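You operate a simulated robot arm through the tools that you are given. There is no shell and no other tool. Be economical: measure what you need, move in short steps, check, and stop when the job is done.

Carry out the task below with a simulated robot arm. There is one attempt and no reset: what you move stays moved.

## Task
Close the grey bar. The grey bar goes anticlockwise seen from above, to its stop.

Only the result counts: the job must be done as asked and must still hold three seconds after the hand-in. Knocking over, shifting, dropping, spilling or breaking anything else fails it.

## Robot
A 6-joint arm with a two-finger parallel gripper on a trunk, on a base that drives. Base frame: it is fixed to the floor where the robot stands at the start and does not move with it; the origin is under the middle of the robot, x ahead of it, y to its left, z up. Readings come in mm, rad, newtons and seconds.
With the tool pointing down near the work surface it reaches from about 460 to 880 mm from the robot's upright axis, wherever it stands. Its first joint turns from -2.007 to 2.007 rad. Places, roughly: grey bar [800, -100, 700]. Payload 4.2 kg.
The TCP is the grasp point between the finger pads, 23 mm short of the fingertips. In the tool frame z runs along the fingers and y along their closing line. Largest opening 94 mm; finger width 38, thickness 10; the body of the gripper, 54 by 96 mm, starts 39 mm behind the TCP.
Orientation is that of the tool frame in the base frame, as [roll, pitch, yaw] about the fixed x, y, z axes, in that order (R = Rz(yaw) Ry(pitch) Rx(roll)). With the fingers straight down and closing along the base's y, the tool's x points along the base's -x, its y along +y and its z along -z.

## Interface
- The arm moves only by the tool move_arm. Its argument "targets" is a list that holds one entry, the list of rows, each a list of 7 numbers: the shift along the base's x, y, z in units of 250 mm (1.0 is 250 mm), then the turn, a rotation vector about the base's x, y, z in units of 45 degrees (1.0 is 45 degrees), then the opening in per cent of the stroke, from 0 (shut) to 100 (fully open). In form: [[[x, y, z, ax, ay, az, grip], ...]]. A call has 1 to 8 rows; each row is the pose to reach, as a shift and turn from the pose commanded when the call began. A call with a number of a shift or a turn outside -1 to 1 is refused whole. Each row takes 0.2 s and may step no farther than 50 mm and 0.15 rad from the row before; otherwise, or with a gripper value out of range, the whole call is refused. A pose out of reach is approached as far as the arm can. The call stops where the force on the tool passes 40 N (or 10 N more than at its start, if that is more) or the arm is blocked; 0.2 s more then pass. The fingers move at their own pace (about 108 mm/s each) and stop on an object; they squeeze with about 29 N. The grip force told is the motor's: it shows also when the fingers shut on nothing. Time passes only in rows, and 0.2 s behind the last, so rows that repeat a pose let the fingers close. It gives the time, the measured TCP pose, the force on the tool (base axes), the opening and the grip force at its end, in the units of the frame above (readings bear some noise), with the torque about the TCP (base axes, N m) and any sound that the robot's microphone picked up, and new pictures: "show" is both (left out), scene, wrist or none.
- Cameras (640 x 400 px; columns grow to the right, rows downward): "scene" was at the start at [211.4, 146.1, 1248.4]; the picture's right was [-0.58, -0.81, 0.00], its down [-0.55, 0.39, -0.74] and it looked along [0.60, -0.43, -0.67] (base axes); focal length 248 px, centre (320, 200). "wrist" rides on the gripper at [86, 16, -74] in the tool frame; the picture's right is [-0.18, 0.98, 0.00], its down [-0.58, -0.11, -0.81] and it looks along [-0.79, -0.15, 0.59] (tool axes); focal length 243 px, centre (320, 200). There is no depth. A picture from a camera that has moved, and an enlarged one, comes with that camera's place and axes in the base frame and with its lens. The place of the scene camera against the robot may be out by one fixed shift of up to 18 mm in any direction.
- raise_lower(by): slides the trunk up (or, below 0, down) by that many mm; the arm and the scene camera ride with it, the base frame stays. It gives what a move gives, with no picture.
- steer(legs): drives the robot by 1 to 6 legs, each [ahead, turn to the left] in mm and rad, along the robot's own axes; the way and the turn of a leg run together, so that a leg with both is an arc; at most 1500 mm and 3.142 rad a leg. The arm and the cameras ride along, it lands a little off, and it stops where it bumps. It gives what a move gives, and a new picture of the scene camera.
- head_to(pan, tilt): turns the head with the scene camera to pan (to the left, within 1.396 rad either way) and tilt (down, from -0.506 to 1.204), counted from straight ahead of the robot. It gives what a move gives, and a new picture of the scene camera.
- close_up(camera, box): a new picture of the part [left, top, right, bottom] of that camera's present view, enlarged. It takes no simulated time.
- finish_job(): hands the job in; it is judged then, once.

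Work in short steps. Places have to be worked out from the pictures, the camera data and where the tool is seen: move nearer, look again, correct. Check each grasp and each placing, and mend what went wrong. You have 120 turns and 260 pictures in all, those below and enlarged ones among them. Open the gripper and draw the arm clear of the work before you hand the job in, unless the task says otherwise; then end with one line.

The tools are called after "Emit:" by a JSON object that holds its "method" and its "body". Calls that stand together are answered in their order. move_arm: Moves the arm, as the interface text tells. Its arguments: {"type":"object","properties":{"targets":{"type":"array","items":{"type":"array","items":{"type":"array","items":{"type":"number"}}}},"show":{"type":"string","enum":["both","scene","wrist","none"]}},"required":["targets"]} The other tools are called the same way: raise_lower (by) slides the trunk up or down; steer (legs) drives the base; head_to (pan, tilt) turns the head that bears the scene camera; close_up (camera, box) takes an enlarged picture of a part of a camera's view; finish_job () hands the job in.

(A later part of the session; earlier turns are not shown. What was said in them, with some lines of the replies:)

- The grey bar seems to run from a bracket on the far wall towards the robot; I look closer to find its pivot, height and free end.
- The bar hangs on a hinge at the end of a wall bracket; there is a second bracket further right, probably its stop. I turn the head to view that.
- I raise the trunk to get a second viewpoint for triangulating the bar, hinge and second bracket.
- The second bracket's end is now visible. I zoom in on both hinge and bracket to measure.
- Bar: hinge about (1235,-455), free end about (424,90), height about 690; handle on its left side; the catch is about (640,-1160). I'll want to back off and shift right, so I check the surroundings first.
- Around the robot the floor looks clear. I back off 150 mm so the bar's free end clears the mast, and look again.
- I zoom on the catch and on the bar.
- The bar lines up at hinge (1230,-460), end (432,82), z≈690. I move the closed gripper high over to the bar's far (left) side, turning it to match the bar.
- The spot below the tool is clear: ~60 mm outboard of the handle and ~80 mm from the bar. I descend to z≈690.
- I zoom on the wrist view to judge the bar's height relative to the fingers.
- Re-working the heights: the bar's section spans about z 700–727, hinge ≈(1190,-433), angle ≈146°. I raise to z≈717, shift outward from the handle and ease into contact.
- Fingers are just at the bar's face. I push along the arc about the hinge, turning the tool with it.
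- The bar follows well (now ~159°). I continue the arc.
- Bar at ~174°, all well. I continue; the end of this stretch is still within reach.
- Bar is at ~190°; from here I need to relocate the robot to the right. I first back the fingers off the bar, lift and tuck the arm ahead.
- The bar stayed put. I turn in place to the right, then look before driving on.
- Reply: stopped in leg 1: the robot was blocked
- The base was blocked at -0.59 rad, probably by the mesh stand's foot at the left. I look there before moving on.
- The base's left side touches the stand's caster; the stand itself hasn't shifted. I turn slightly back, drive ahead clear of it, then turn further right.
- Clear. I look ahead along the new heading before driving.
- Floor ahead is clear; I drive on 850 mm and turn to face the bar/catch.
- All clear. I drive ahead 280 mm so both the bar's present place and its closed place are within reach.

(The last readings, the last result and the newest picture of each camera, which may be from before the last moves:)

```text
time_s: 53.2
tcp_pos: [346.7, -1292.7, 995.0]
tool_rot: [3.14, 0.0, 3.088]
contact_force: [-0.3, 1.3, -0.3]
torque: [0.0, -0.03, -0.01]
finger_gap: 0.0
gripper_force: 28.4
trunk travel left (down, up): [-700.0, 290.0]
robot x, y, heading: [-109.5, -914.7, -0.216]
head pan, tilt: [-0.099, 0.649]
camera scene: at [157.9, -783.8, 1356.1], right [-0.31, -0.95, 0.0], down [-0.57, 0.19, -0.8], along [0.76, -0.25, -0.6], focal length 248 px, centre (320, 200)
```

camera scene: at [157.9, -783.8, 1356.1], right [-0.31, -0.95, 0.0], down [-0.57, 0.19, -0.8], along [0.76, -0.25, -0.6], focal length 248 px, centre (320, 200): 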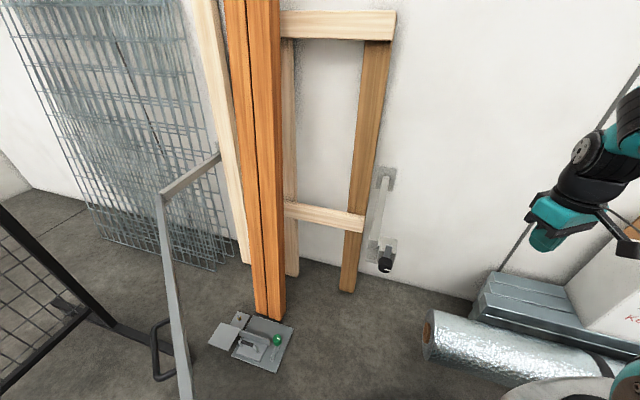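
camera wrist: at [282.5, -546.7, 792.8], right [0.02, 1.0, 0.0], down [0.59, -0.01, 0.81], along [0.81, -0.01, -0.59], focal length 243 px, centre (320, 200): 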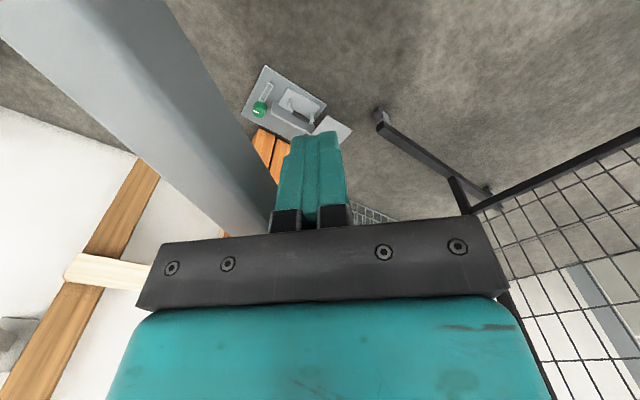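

Hinge ≈(1192,-428), bar ≈190°, catch ≈233°. I swing the arm high over the bar to its trailing (left) side.

Emit:
{"method": "move_arm", "body": {"targets": [[[0.04, 0.194, 0, 0, 0, 0, 0], [0.08, 0.388, 0, 0, 0, 0, 0], [0.12, 0.582, 0, 0, 0, 0, 0], [0.16, 0.776, 0, 0, 0, 0, 0], [0.2, 0.97, 0, 0, 0, 0, 0]]], "show": "none"}}

Emit:
{"method": "move_arm", "body": {"targets": [[[0.04, 0.194, 0, 0, 0, 0.06, 0], [0.08, 0.388, 0, 0, 0, 0.12, 0], [0.12, 0.582, 0, 0, 0, 0.18, 0], [0.12, 0.776, 0, 0, 0, 0.24, 0], [0.12, 0.97, 0, 0, 0, 0.29, 0]]], "show": "none"}}

Emit:
{"method": "move_arm", "body": {"targets": [[[-0.04, 0.194, 0, 0, 0, 0, 0], [-0.1, 0.378, 0, 0, 0, 0, 0], [-0.15, 0.572, 0, 0, 0, 0, 0], [-0.19, 0.766, 0, 0, 0, 0, 0], [-0.23, 0.95, 0, 0, 0, 0, 0]]], "show": "both"}}

```text
time_s: 54.4
tcp_pos: [397.3, -1050.8, 994.0]
tool_rot: [-3.141, 0.0, 3.088]
contact_force: [0.4, 0.7, 0.0]
torque: [0.05, 0.03, 0.02]
finger_gap: 0.2
gripper_force: 29.1
trunk travel left (down, up): [-700.0, 290.0]
robot x, y, heading: [-105.9, -914.5, -0.218]
head pan, tilt: [-0.099, 0.649]
```

```text
time_s: 55.6
tcp_pos: [428.0, -807.5, 992.5]
tool_rot: [-3.141, -0.001, -2.967]
contact_force: [-0.4, 0.0, -0.4]
torque: [0.04, 0.0, -0.01]
finger_gap: 0.0
gripper_force: 28.9
trunk travel left (down, up): [-700.0, 290.0]
robot x, y, heading: [-109.9, -913.6, -0.212]
head pan, tilt: [-0.099, 0.649]
```

```text
time_s: 56.8
tcp_pos: [373.2, -565.7, 994.8]
tool_rot: [3.14, -0.002, -2.968]
contact_force: [-0.4, -0.2, -0.1]
torque: [0.01, 0.04, 0.03]
finger_gap: 0.1
gripper_force: 29.1
trunk travel left (down, up): [-700.0, 290.0]
robot x, y, heading: [-108.3, -915.5, -0.218]
head pan, tilt: [-0.099, 0.649]
camera scene: at [158.0, -784.1, 1356.2], right [-0.31, -0.95, 0.0], down [-0.57, 0.19, -0.8], along [0.76, -0.25, -0.6], focal length 248 px, centre (320, 200)
camera wrist: at [286.2, -566.1, 1068.9], right [0.01, 1.0, 0.0], down [0.59, -0.01, 0.81], along [0.81, -0.01, -0.59], focal length 243 px, centre (320, 200)
```

scene: 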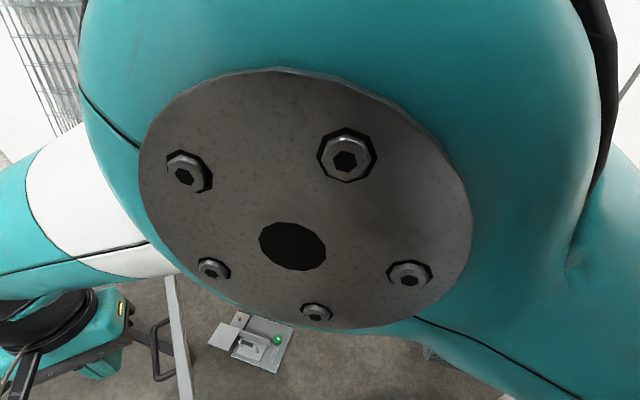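
wrist: 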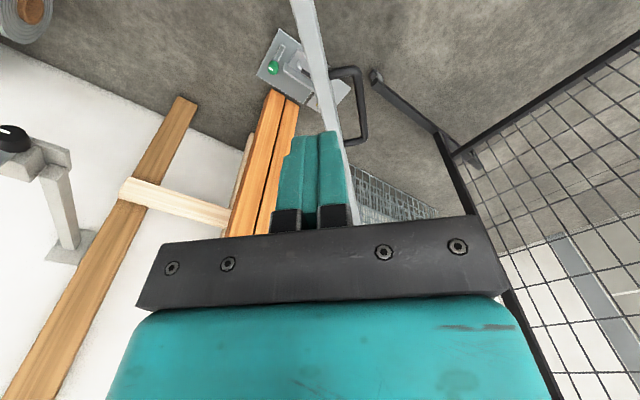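

The elbow is close to the head, so I bring the arm back and turn the base left instead, to work more straight ahead.

Emit:
{"method": "move_arm", "body": {"targets": [[[0.04, -0.18, 0, 0, 0, 0, 0], [0.08, -0.374, 0, 0, 0, 0, 0], [0.13, -0.568, 0, 0, 0, 0, 0], [0.19, -0.762, 0, 0, 0, 0, 0], [0.23, -0.95, 0, 0, 0, 0, 0]]], "show": "none"}}

Emit:
{"method": "steer", "body": {"legs": [[0, 0.55]]}}

```text
refused: row 4 steps farther than a row can; nothing moved
```

```text
time_s: 58.7
tcp_pos: [126.6, -369.3, 994.5]
tool_rot: [-3.141, 0.002, -2.425]
contact_force: [0.8, 0.2, 0.1]
torque: [-0.04, 0.03, 0.02]
finger_gap: 0.1
gripper_force: 28.6
trunk travel left (down, up): [-700.0, 290.0]
robot x, y, heading: [-108.4, -914.8, 0.324]
head pan, tilt: [-0.099, 0.649]
camera scene: at [51.6, -661.8, 1356.1], right [0.22, -0.97, 0.0], down [-0.59, -0.13, -0.8], along [0.78, 0.18, -0.6], focal length 248 px, centre (320, 200)
```

scene: 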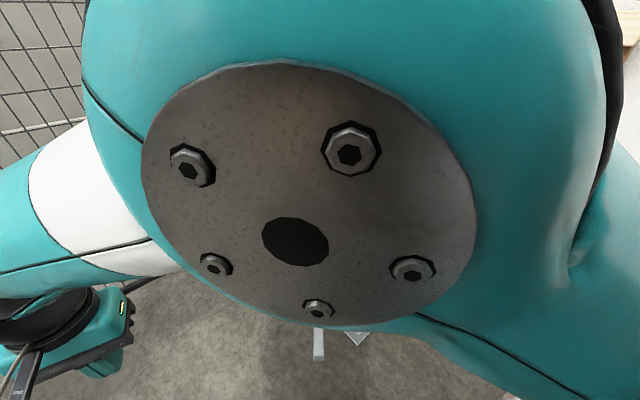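

The move back was refused but the turn went fine; the tool is already on the trailing side. I bring it over its contact station and restore the yaw.

Emit:
{"method": "move_arm", "body": {"targets": [[[0.156, -0.085, 0, 0, 0, -0.115, 0], [0.312, -0.17, 0, 0, 0, -0.23, 0], [0.468, -0.255, 0, 0, 0, -0.345, 0], [0.624, -0.34, 0, 0, 0, -0.46, 0], [0.78, -0.425, 0, 0, 0, -0.575, 0], [0.936, -0.508, 0, 0, 0, -0.69, 0]]]}}

```text
time_s: 60.1
tcp_pos: [359.7, -493.6, 995.1]
tool_rot: [-3.141, 0.001, -2.971]
contact_force: [0.0, 0.1, 0.4]
torque: [0.02, -0.01, -0.02]
finger_gap: 0.1
gripper_force: 29.3
trunk travel left (down, up): [-700.0, 290.0]
robot x, y, heading: [-106.2, -915.4, 0.326]
head pan, tilt: [-0.099, 0.649]
camera scene: at [51.2, -661.7, 1356.1], right [0.22, -0.97, 0.0], down [-0.59, -0.14, -0.8], along [0.78, 0.18, -0.6], focal length 248 px, centre (320, 200)
camera wrist: at [273.5, -493.7, 1069.8], right [0.01, 1.0, 0.0], down [0.59, -0.01, 0.81], along [0.81, -0.01, -0.59], focal length 243 px, centre (320, 200)
```

scene: 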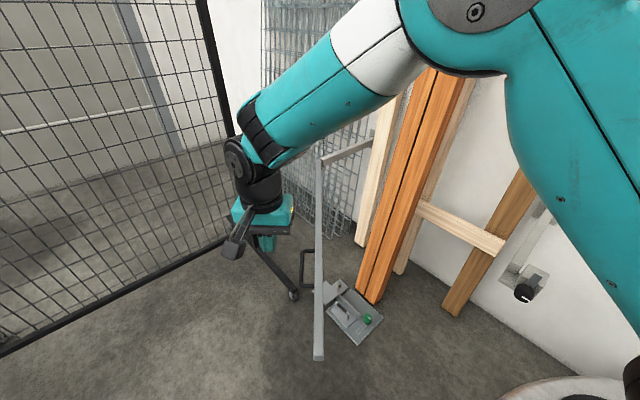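
wrist: 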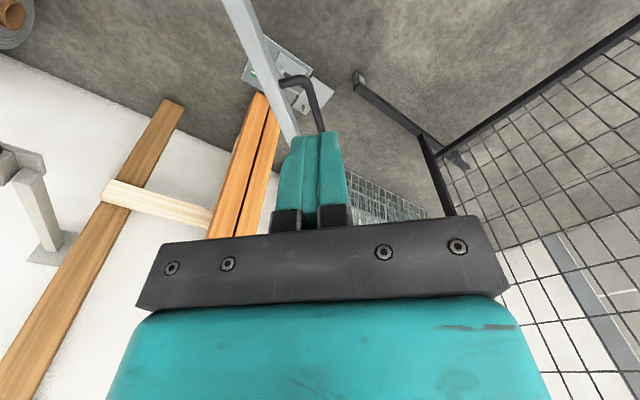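

Station is right: outboard of the handle, beside the bar. I descend to z≈717.

Emit:
{"method": "move_arm", "body": {"targets": [[[0, 0, -0.19, 0, 0, 0, 0], [0, 0, -0.38, 0, 0, 0, 0], [0, 0, -0.57, 0, 0, 0, 0], [0, 0, -0.76, 0, 0, 0, 0], [0, 0, -0.95, 0, 0, 0, 0]]], "show": "none"}}

Emit:
{"method": "move_arm", "body": {"targets": [[[0, 0, -0.16, 0, 0, 0, 0], [0.02, -0.1, -0.16, 0, 0, 0, 0], [0.035, -0.19, -0.16, 0, 0, 0, 0]]]}}

```text
time_s: 61.3
tcp_pos: [361.9, -495.2, 757.0]
tool_rot: [3.138, 0.001, -2.971]
contact_force: [0.3, -0.7, 0.2]
torque: [-0.01, -0.01, 0.01]
finger_gap: 0.2
gripper_force: 28.9
trunk travel left (down, up): [-700.0, 290.0]
robot x, y, heading: [-106.6, -911.7, 0.324]
head pan, tilt: [-0.099, 0.649]
```

```text
time_s: 62.1
tcp_pos: [367.9, -543.7, 716.5]
tool_rot: [3.14, 0.002, -2.971]
contact_force: [-0.2, -0.9, 0.9]
torque: [-0.02, -0.05, -0.04]
finger_gap: 0.0
gripper_force: 28.9
trunk travel left (down, up): [-700.0, 290.0]
robot x, y, heading: [-106.1, -913.6, 0.323]
head pan, tilt: [-0.099, 0.649]
camera scene: at [51.6, -661.7, 1356.1], right [0.22, -0.97, 0.0], down [-0.59, -0.13, -0.8], along [0.78, 0.18, -0.6], focal length 248 px, centre (320, 200)
camera wrist: at [282.2, -543.7, 791.7], right [0.01, 1.0, 0.0], down [0.59, -0.01, 0.81], along [0.81, -0.01, -0.59], focal length 243 px, centre (320, 200)
```

scene: 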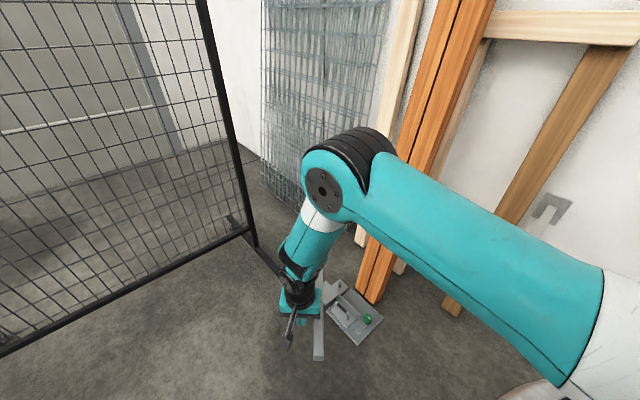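
wrist: 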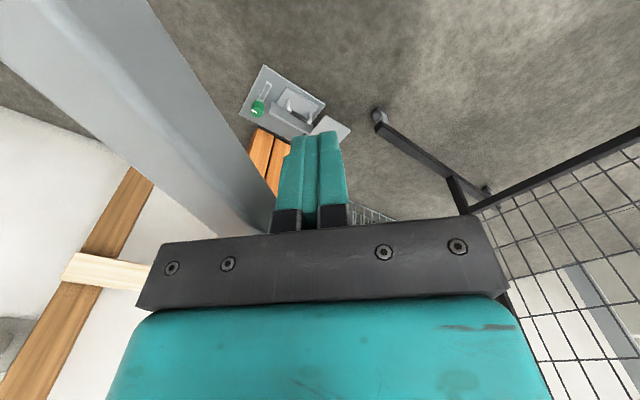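

In contact position again. I resume the arc.

Emit:
{"method": "move_arm", "body": {"targets": [[[0.021, -0.132, 0, 0, 0, 0.051, 0], [0.048, -0.262, 0, 0, 0, 0.102, 0], [0.079, -0.391, 0, 0, 0, 0.153, 0], [0.116, -0.519, 0, 0, 0, 0.204, 0], [0.158, -0.646, 0, 0, 0, 0.255, 0], [0.205, -0.77, 0, 0, 0, 0.306, 0], [0.257, -0.893, 0, 0, 0, 0.357, 0]]]}}

```text
time_s: 63.7
tcp_pos: [433.1, -769.9, 717.2]
tool_rot: [-3.141, 0.003, -2.689]
contact_force: [-0.7, 0.0, -0.1]
torque: [-0.05, -0.05, 0.0]
finger_gap: 0.1
gripper_force: 29.3
trunk travel left (down, up): [-700.0, 290.0]
robot x, y, heading: [-106.9, -912.6, 0.322]
head pan, tilt: [-0.099, 0.649]
camera scene: at [51.4, -661.6, 1356.1], right [0.22, -0.97, 0.0], down [-0.59, -0.14, -0.8], along [0.78, 0.18, -0.6], focal length 248 px, centre (320, 200)
camera wrist: at [349.1, -794.3, 792.4], right [-0.26, 0.96, 0.0], down [0.57, 0.16, 0.81], along [0.78, 0.21, -0.59], focal length 243 px, centre (320, 200)
```

scene: 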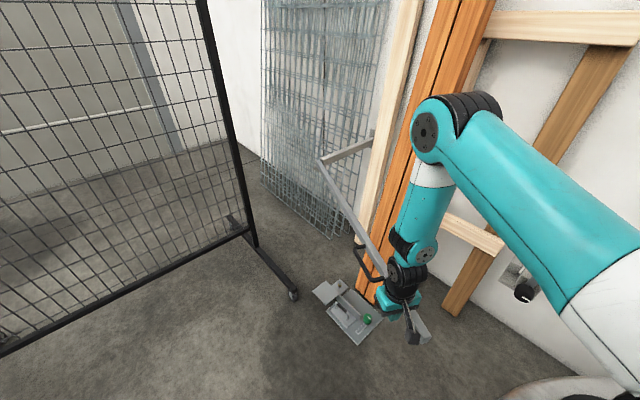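
wrist: 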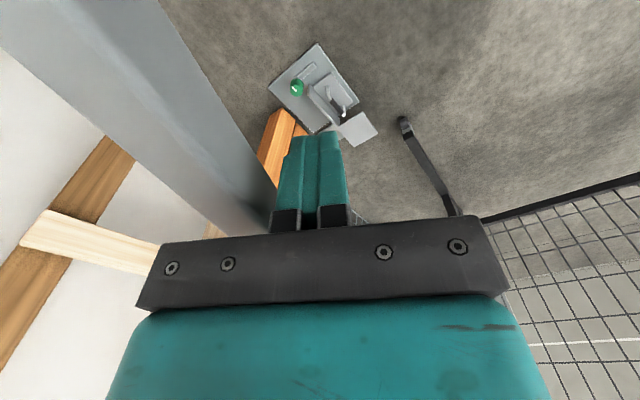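

Bar at ~206°. I continue to about 222°, then look at the catch.

Emit:
{"method": "move_arm", "body": {"targets": [[[0.057, -0.12, 0, 0, 0, 0.051, 0], [0.119, -0.238, 0, 0, 0, 0.102, 0], [0.186, -0.354, 0, 0, 0, 0.153, 0], [0.257, -0.466, 0, 0, 0, 0.204, 0], [0.332, -0.576, 0, 0, 0, 0.255, 0], [0.412, -0.682, 0, 0, 0, 0.306, 0], [0.496, -0.786, 0, 0, 0, 0.357, 0]]], "show": "wrist"}}

Emit:
{"method": "head_to", "body": {"pan": -0.5, "tilt": 0.7}}

```text
time_s: 65.3
tcp_pos: [558.6, -965.3, 718.9]
tool_rot: [3.14, -0.001, -2.409]
contact_force: [0.7, -0.6, -0.7]
torque: [0.0, 0.01, 0.02]
finger_gap: 0.0
gripper_force: 29.1
trunk travel left (down, up): [-700.0, 290.0]
robot x, y, heading: [-107.6, -916.2, 0.327]
head pan, tilt: [-0.099, 0.649]
camera wrist: at [485.1, -1012.6, 793.0], right [-0.52, 0.85, 0.0], down [0.51, 0.31, 0.81], along [0.69, 0.42, -0.59], focal length 243 px, centre (320, 200)
```

wrist: 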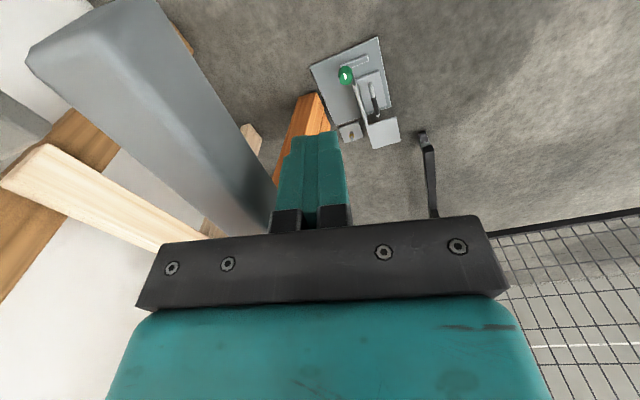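

```text
time_s: 66.2
tcp_pos: [559.3, -964.9, 718.0]
tool_rot: [3.14, 0.001, -2.411]
contact_force: [0.1, -0.6, 0.0]
torque: [-0.02, -0.02, 0.01]
finger_gap: 0.1
gripper_force: 29.3
trunk travel left (down, up): [-700.0, 290.0]
robot x, y, heading: [-103.1, -912.4, 0.322]
head pan, tilt: [-0.499, 0.7]
camera scene: at [50.8, -696.1, 1351.8], right [-0.17, -0.98, 0.0], down [-0.63, 0.11, -0.76], along [0.75, -0.13, -0.64], focal length 248 px, centre (320, 200)
```

scene: 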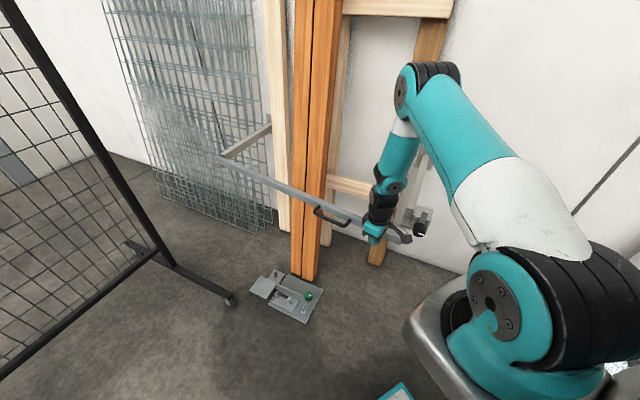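

Bar at ~222°, nearly home. I zoom on bar end and catch.

Emit:
{"method": "close_up", "body": {"camera": "scene", "box": [340, 180, 468, 260]}}

```text
5.00 times, centred on (404, 220) of scene
camera zoom: at [50.8, -696.1, 1351.8], right [-0.17, -0.98, 0.0], down [-0.63, 0.11, -0.76], along [0.75, -0.13, -0.64], focal length 1241 px, centre (-100, 100)
```

zoom: 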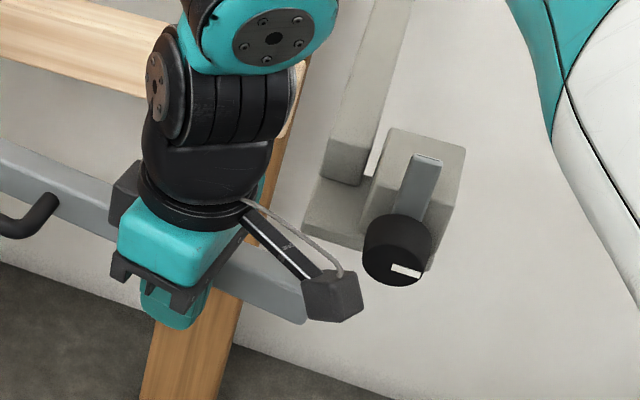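

The wrist camera could come near the catch's knob, so I slide ~40 mm inboard and turn the tool a bit to carry the camera away, then push on gently.

Emit:
{"method": "move_arm", "body": {"targets": [[[0.096, 0.14, 0, 0, 0, -0.1, 0], [0.124, 0.112, 0, 0, 0, -0.2, 0], [0.186, 0.04, 0, 0, 0, -0.3, 0], [0.25, -0.029, 0, 0, 0, -0.4, 0], [0.316, -0.096, 0, 0, 0, -0.4, 0], [0.385, -0.162, 0, 0, 0, -0.4, 0]]]}}

Emit:
{"method": "close_up", "body": {"camera": "scene", "box": [340, 170, 468, 250]}}

```text
time_s: 67.6
tcp_pos: [653.5, -1006.4, 715.6]
tool_rot: [3.138, -0.002, -2.724]
contact_force: [-0.6, -0.4, -0.4]
torque: [0.01, -0.01, 0.0]
finger_gap: 0.0
gripper_force: 28.9
trunk travel left (down, up): [-700.0, 290.0]
robot x, y, heading: [-103.4, -914.0, 0.326]
head pan, tilt: [-0.499, 0.7]
camera scene: at [50.6, -696.0, 1351.8], right [-0.17, -0.98, 0.0], down [-0.63, 0.11, -0.76], along [0.75, -0.13, -0.64], focal length 248 px, centre (320, 200)
camera wrist: at [568.9, -1026.5, 790.7], right [-0.23, 0.97, 0.0], down [0.58, 0.14, 0.81], along [0.78, 0.19, -0.59], focal length 243 px, centre (320, 200)
```

scene: 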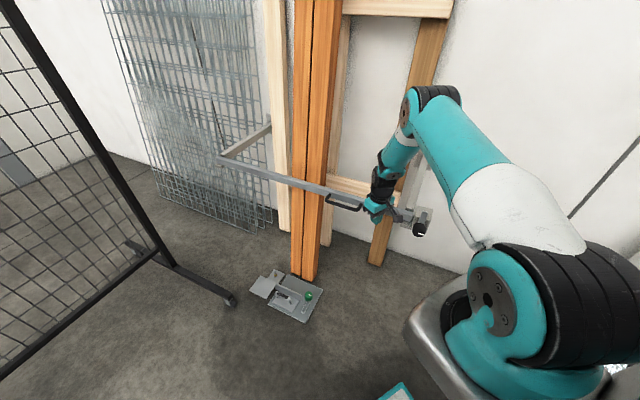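
wrist: 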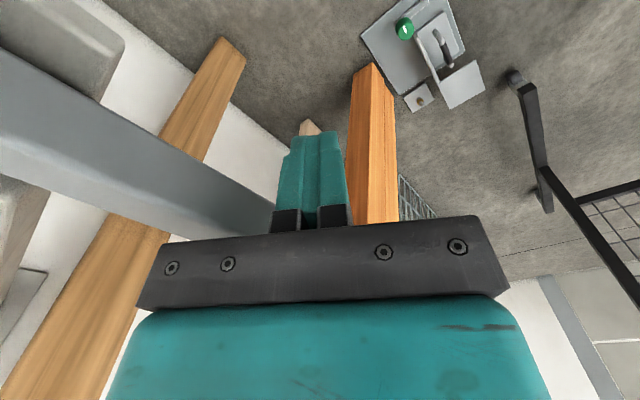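

```text
5.00 times, centred on (404, 210) of scene
camera zoom: at [50.6, -696.0, 1351.8], right [-0.17, -0.98, 0.0], down [-0.63, 0.11, -0.76], along [0.75, -0.13, -0.64], focal length 1241 px, centre (-100, 150)
```

zoom: 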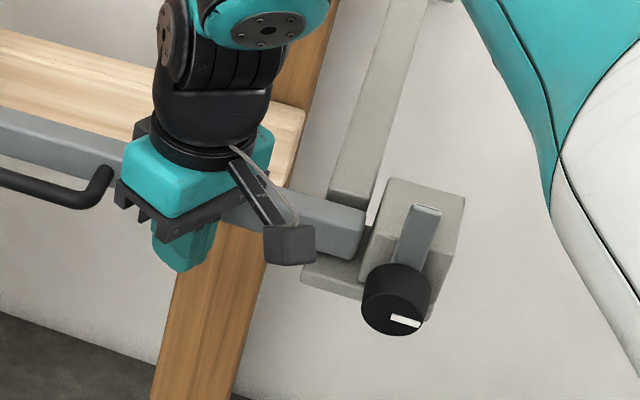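

The bar end is over the seat, almost against the bracket's end. I push on in small steps until the force shows the stop.

Emit:
{"method": "move_arm", "body": {"targets": [[[0.03, -0.026, 0, 0, 0, 0, 0], [0.06, -0.052, 0, 0, 0, 0, 0], [0.09, -0.079, 0, 0, 0, 0, 0], [0.12, -0.106, 0, 0, 0, 0, 0], [0.15, -0.133, 0, 0, 0, 0, 0]]], "show": "wrist"}}

Emit:
{"method": "close_up", "body": {"camera": "scene", "box": [340, 170, 468, 250]}}

```text
time_s: 68.4
tcp_pos: [667.3, -1017.0, 713.1]
tool_rot: [3.126, -0.012, -2.714]
contact_force: [-10.2, 6.7, 4.1]
torque: [-0.16, -0.31, 0.07]
finger_gap: 0.2
gripper_force: 29.4
trunk travel left (down, up): [-700.0, 290.0]
robot x, y, heading: [-108.1, -913.5, 0.327]
head pan, tilt: [-0.499, 0.7]
stopped in row 3: the force on the tool passed its limit (the readings are from after the stop); the commanded pose is now the measured one
camera wrist: at [585.3, -1040.2, 788.9], right [-0.24, 0.97, 0.01], down [0.59, 0.14, 0.8], along [0.77, 0.2, -0.6], focal length 243 px, centre (320, 200)
```

wrist: 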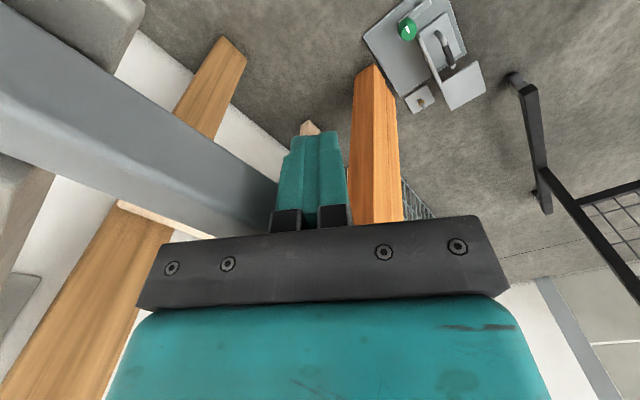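

```text
5.00 times, centred on (404, 210) of scene
camera zoom: at [49.6, -695.6, 1351.8], right [-0.17, -0.98, 0.0], down [-0.63, 0.11, -0.77], along [0.75, -0.13, -0.64], focal length 1241 px, centre (-100, 150)
```

zoom: 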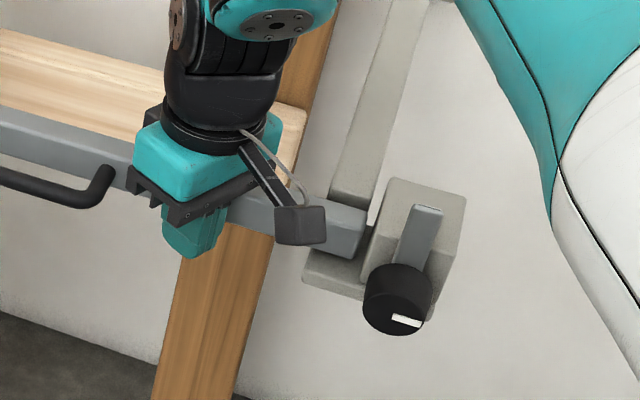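

The force shows the bar against its stop. I press once more briefly, then back the fingers off slowly and check it stays.

Emit:
{"method": "move_arm", "body": {"targets": [[[0.012, -0.01, 0, 0, 0, 0, 0], [0.012, -0.01, 0, 0, 0, 0, 0]]], "show": "none"}}

Emit:
{"method": "move_arm", "body": {"targets": [[[-0.02, 0.018, 0, 0, 0, 0, 0], [-0.06, 0.053, 0, 0, 0, 0, 0], [-0.15, 0.13, 0, 0, 0, 0, 0], [-0.24, 0.21, 0.05, 0, 0, 0, 0], [-0.24, 0.21, 0.24, 0, 0, 0, 0], [-0.24, 0.21, 0.43, 0, 0, 0, 0], [-0.24, 0.21, 0.62, 0, 0, 0, 0], [-0.24, 0.21, 0.8, 0, 0, 0, 0]]]}}

Emit:
{"method": "close_up", "body": {"camera": "scene", "box": [340, 170, 468, 250]}}

```text
time_s: 68.9
tcp_pos: [667.9, -1016.1, 711.5]
tool_rot: [3.118, -0.024, -2.712]
contact_force: [-7.8, 5.0, 3.4]
torque: [-0.14, -0.26, 0.09]
finger_gap: 0.0
gripper_force: 28.9
trunk travel left (down, up): [-700.0, 290.0]
robot x, y, heading: [-106.3, -913.3, 0.324]
head pan, tilt: [-0.499, 0.7]
stopped in row 2: the force on the tool passed its limit (the readings are from after the stop); the commanded pose is now the measured one
```

```text
time_s: 70.7
tcp_pos: [605.8, -965.3, 909.6]
tool_rot: [3.12, -0.02, -2.712]
contact_force: [-0.3, 0.0, -1.2]
torque: [0.01, 0.05, 0.02]
finger_gap: 0.1
gripper_force: 29.0
trunk travel left (down, up): [-700.0, 290.0]
robot x, y, heading: [-108.4, -914.0, 0.327]
head pan, tilt: [-0.499, 0.7]
camera scene: at [50.3, -695.8, 1351.6], right [-0.17, -0.99, 0.0], down [-0.63, 0.11, -0.76], along [0.75, -0.13, -0.64], focal length 248 px, centre (320, 200)
camera wrist: at [523.3, -989.1, 986.9], right [-0.24, 0.97, 0.02], down [0.59, 0.13, 0.79], along [0.77, 0.2, -0.61], focal length 243 px, centre (320, 200)
```

scene: 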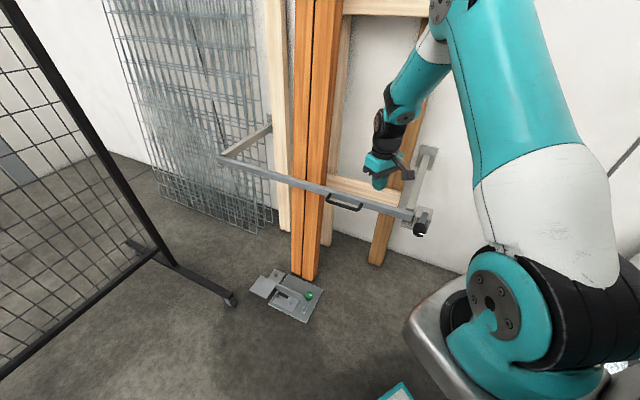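
wrist: 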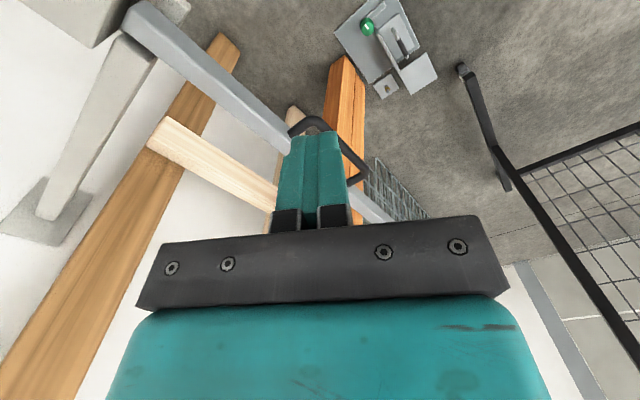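

```text
5.00 times, centred on (404, 210) of scene
camera zoom: at [50.3, -695.8, 1351.6], right [-0.17, -0.99, 0.0], down [-0.63, 0.11, -0.76], along [0.75, -0.13, -0.64], focal length 1241 px, centre (-100, 150)
```

zoom: 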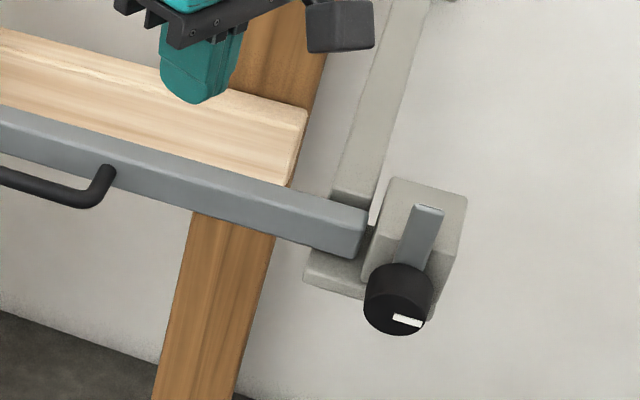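

The bar sits against the bracket end. I open the gripper, draw back and wait a few seconds to see whether it drifts.

Emit:
{"method": "move_arm", "body": {"targets": [[[-0.15, 0, 0.15, 0, 0, 0, 50], [-0.3, 0, 0.3, 0, 0, 0, 100], [-0.45, 0, 0.4, 0, 0, 0, 100], [-0.45, 0, 0.4, 0, 0, 0, 100], [-0.45, 0, 0.4, 0, 0, 0, 100], [-0.45, 0, 0.4, 0, 0, 0, 100], [-0.45, 0, 0.4, 0, 0, 0, 100], [-0.45, 0, 0.4, 0, 0, 0, 100]]], "show": "none"}}

Emit:
{"method": "move_arm", "body": {"targets": [[[0, 0, 0, 0, 0, 0, 100], [0, 0, 0, 0, 0, 0, 100], [0, 0, 0, 0, 0, 0, 100], [0, 0, 0, 0, 0, 0, 100], [0, 0, 0, 0, 0, 0, 100], [0, 0, 0, 0, 0, 0, 100], [0, 0, 0, 0, 0, 0, 100], [0, 0, 0, 0, 0, 0, 100]]], "show": "scene"}}

Emit:
{"method": "close_up", "body": {"camera": "scene", "box": [340, 170, 468, 250]}}

```text
refused: row 1 steps farther than a row can; nothing moved
```

```text
time_s: 72.5
tcp_pos: [604.3, -965.5, 909.2]
tool_rot: [3.12, -0.019, -2.711]
contact_force: [0.7, 0.2, -0.6]
torque: [0.0, -0.02, 0.04]
finger_gap: 93.8
gripper_force: 0.0
trunk travel left (down, up): [-700.0, 290.0]
robot x, y, heading: [-108.7, -914.2, 0.327]
head pan, tilt: [-0.499, 0.7]
camera scene: at [49.9, -695.8, 1351.8], right [-0.17, -0.99, 0.0], down [-0.63, 0.11, -0.76], along [0.75, -0.13, -0.64], focal length 248 px, centre (320, 200)
```

scene: 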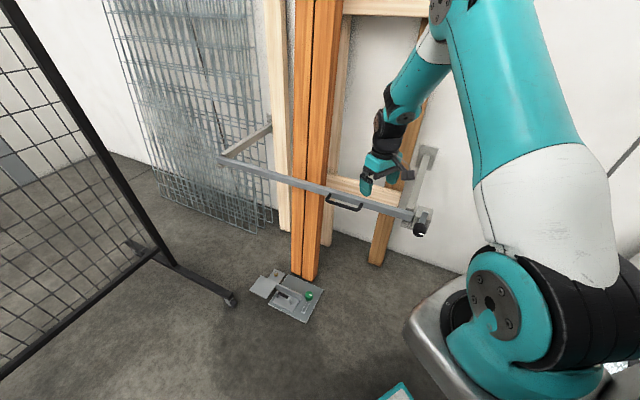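

```text
5.00 times, centred on (404, 210) of scene
camera zoom: at [49.9, -695.8, 1351.8], right [-0.17, -0.99, 0.0], down [-0.63, 0.11, -0.76], along [0.75, -0.13, -0.64], focal length 1241 px, centre (-100, 150)
```

zoom: 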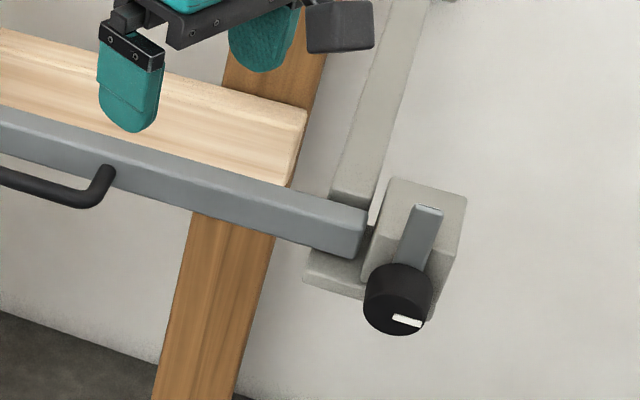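

The bar has not moved at all. I draw the arm further clear and take a last look.

Emit:
{"method": "move_arm", "body": {"targets": [[[-0.12, 0, 0.12, 0, 0, 0, 100], [-0.24, 0, 0.24, 0, 0, 0, 100], [-0.36, 0, 0.36, 0, 0, 0, 100], [-0.4, 0, 0.4, 0, 0, 0, 100], [-0.4, 0, 0.4, 0, 0, 0, 100]]], "show": "scene"}}

Emit:
{"method": "close_up", "body": {"camera": "scene", "box": [340, 170, 468, 250]}}

```text
time_s: 73.7
tcp_pos: [509.3, -964.0, 1009.3]
tool_rot: [3.119, -0.018, -2.712]
contact_force: [-1.1, -0.3, -0.2]
torque: [-0.02, 0.01, -0.02]
finger_gap: 93.8
gripper_force: 0.0
trunk travel left (down, up): [-700.0, 290.0]
robot x, y, heading: [-106.3, -910.2, 0.324]
head pan, tilt: [-0.499, 0.7]
camera scene: at [49.9, -695.8, 1351.8], right [-0.17, -0.99, 0.0], down [-0.63, 0.11, -0.76], along [0.75, -0.13, -0.64], focal length 248 px, centre (320, 200)
```

scene: 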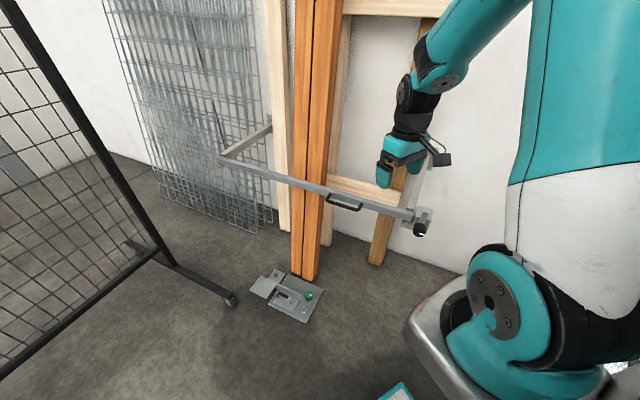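

```text
5.00 times, centred on (404, 210) of scene
camera zoom: at [49.9, -695.8, 1351.8], right [-0.17, -0.99, 0.0], down [-0.63, 0.11, -0.76], along [0.75, -0.13, -0.64], focal length 1241 px, centre (-100, 150)
```

zoom: 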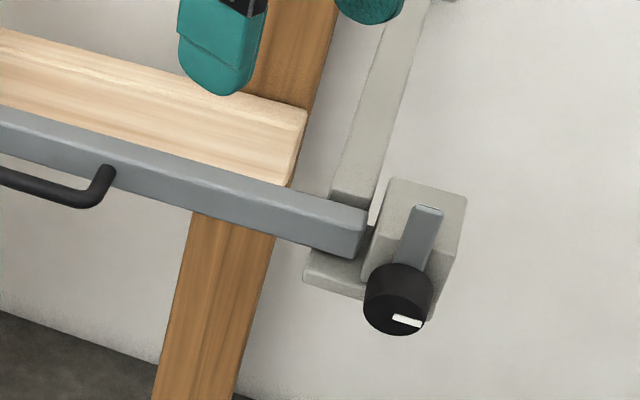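

The bar rests at its stop and is steady, the gripper is open and clear; I hand in.

Emit:
{"method": "finish_job", "body": {}}

```text
The job is handed in.
```

The grey bar is closed: I swung it anticlockwise to its stop, and it did not move over the few seconds I watched before hand-in; the base touched one caster of the mesh stand on the way, but the stand did not appear to shift.
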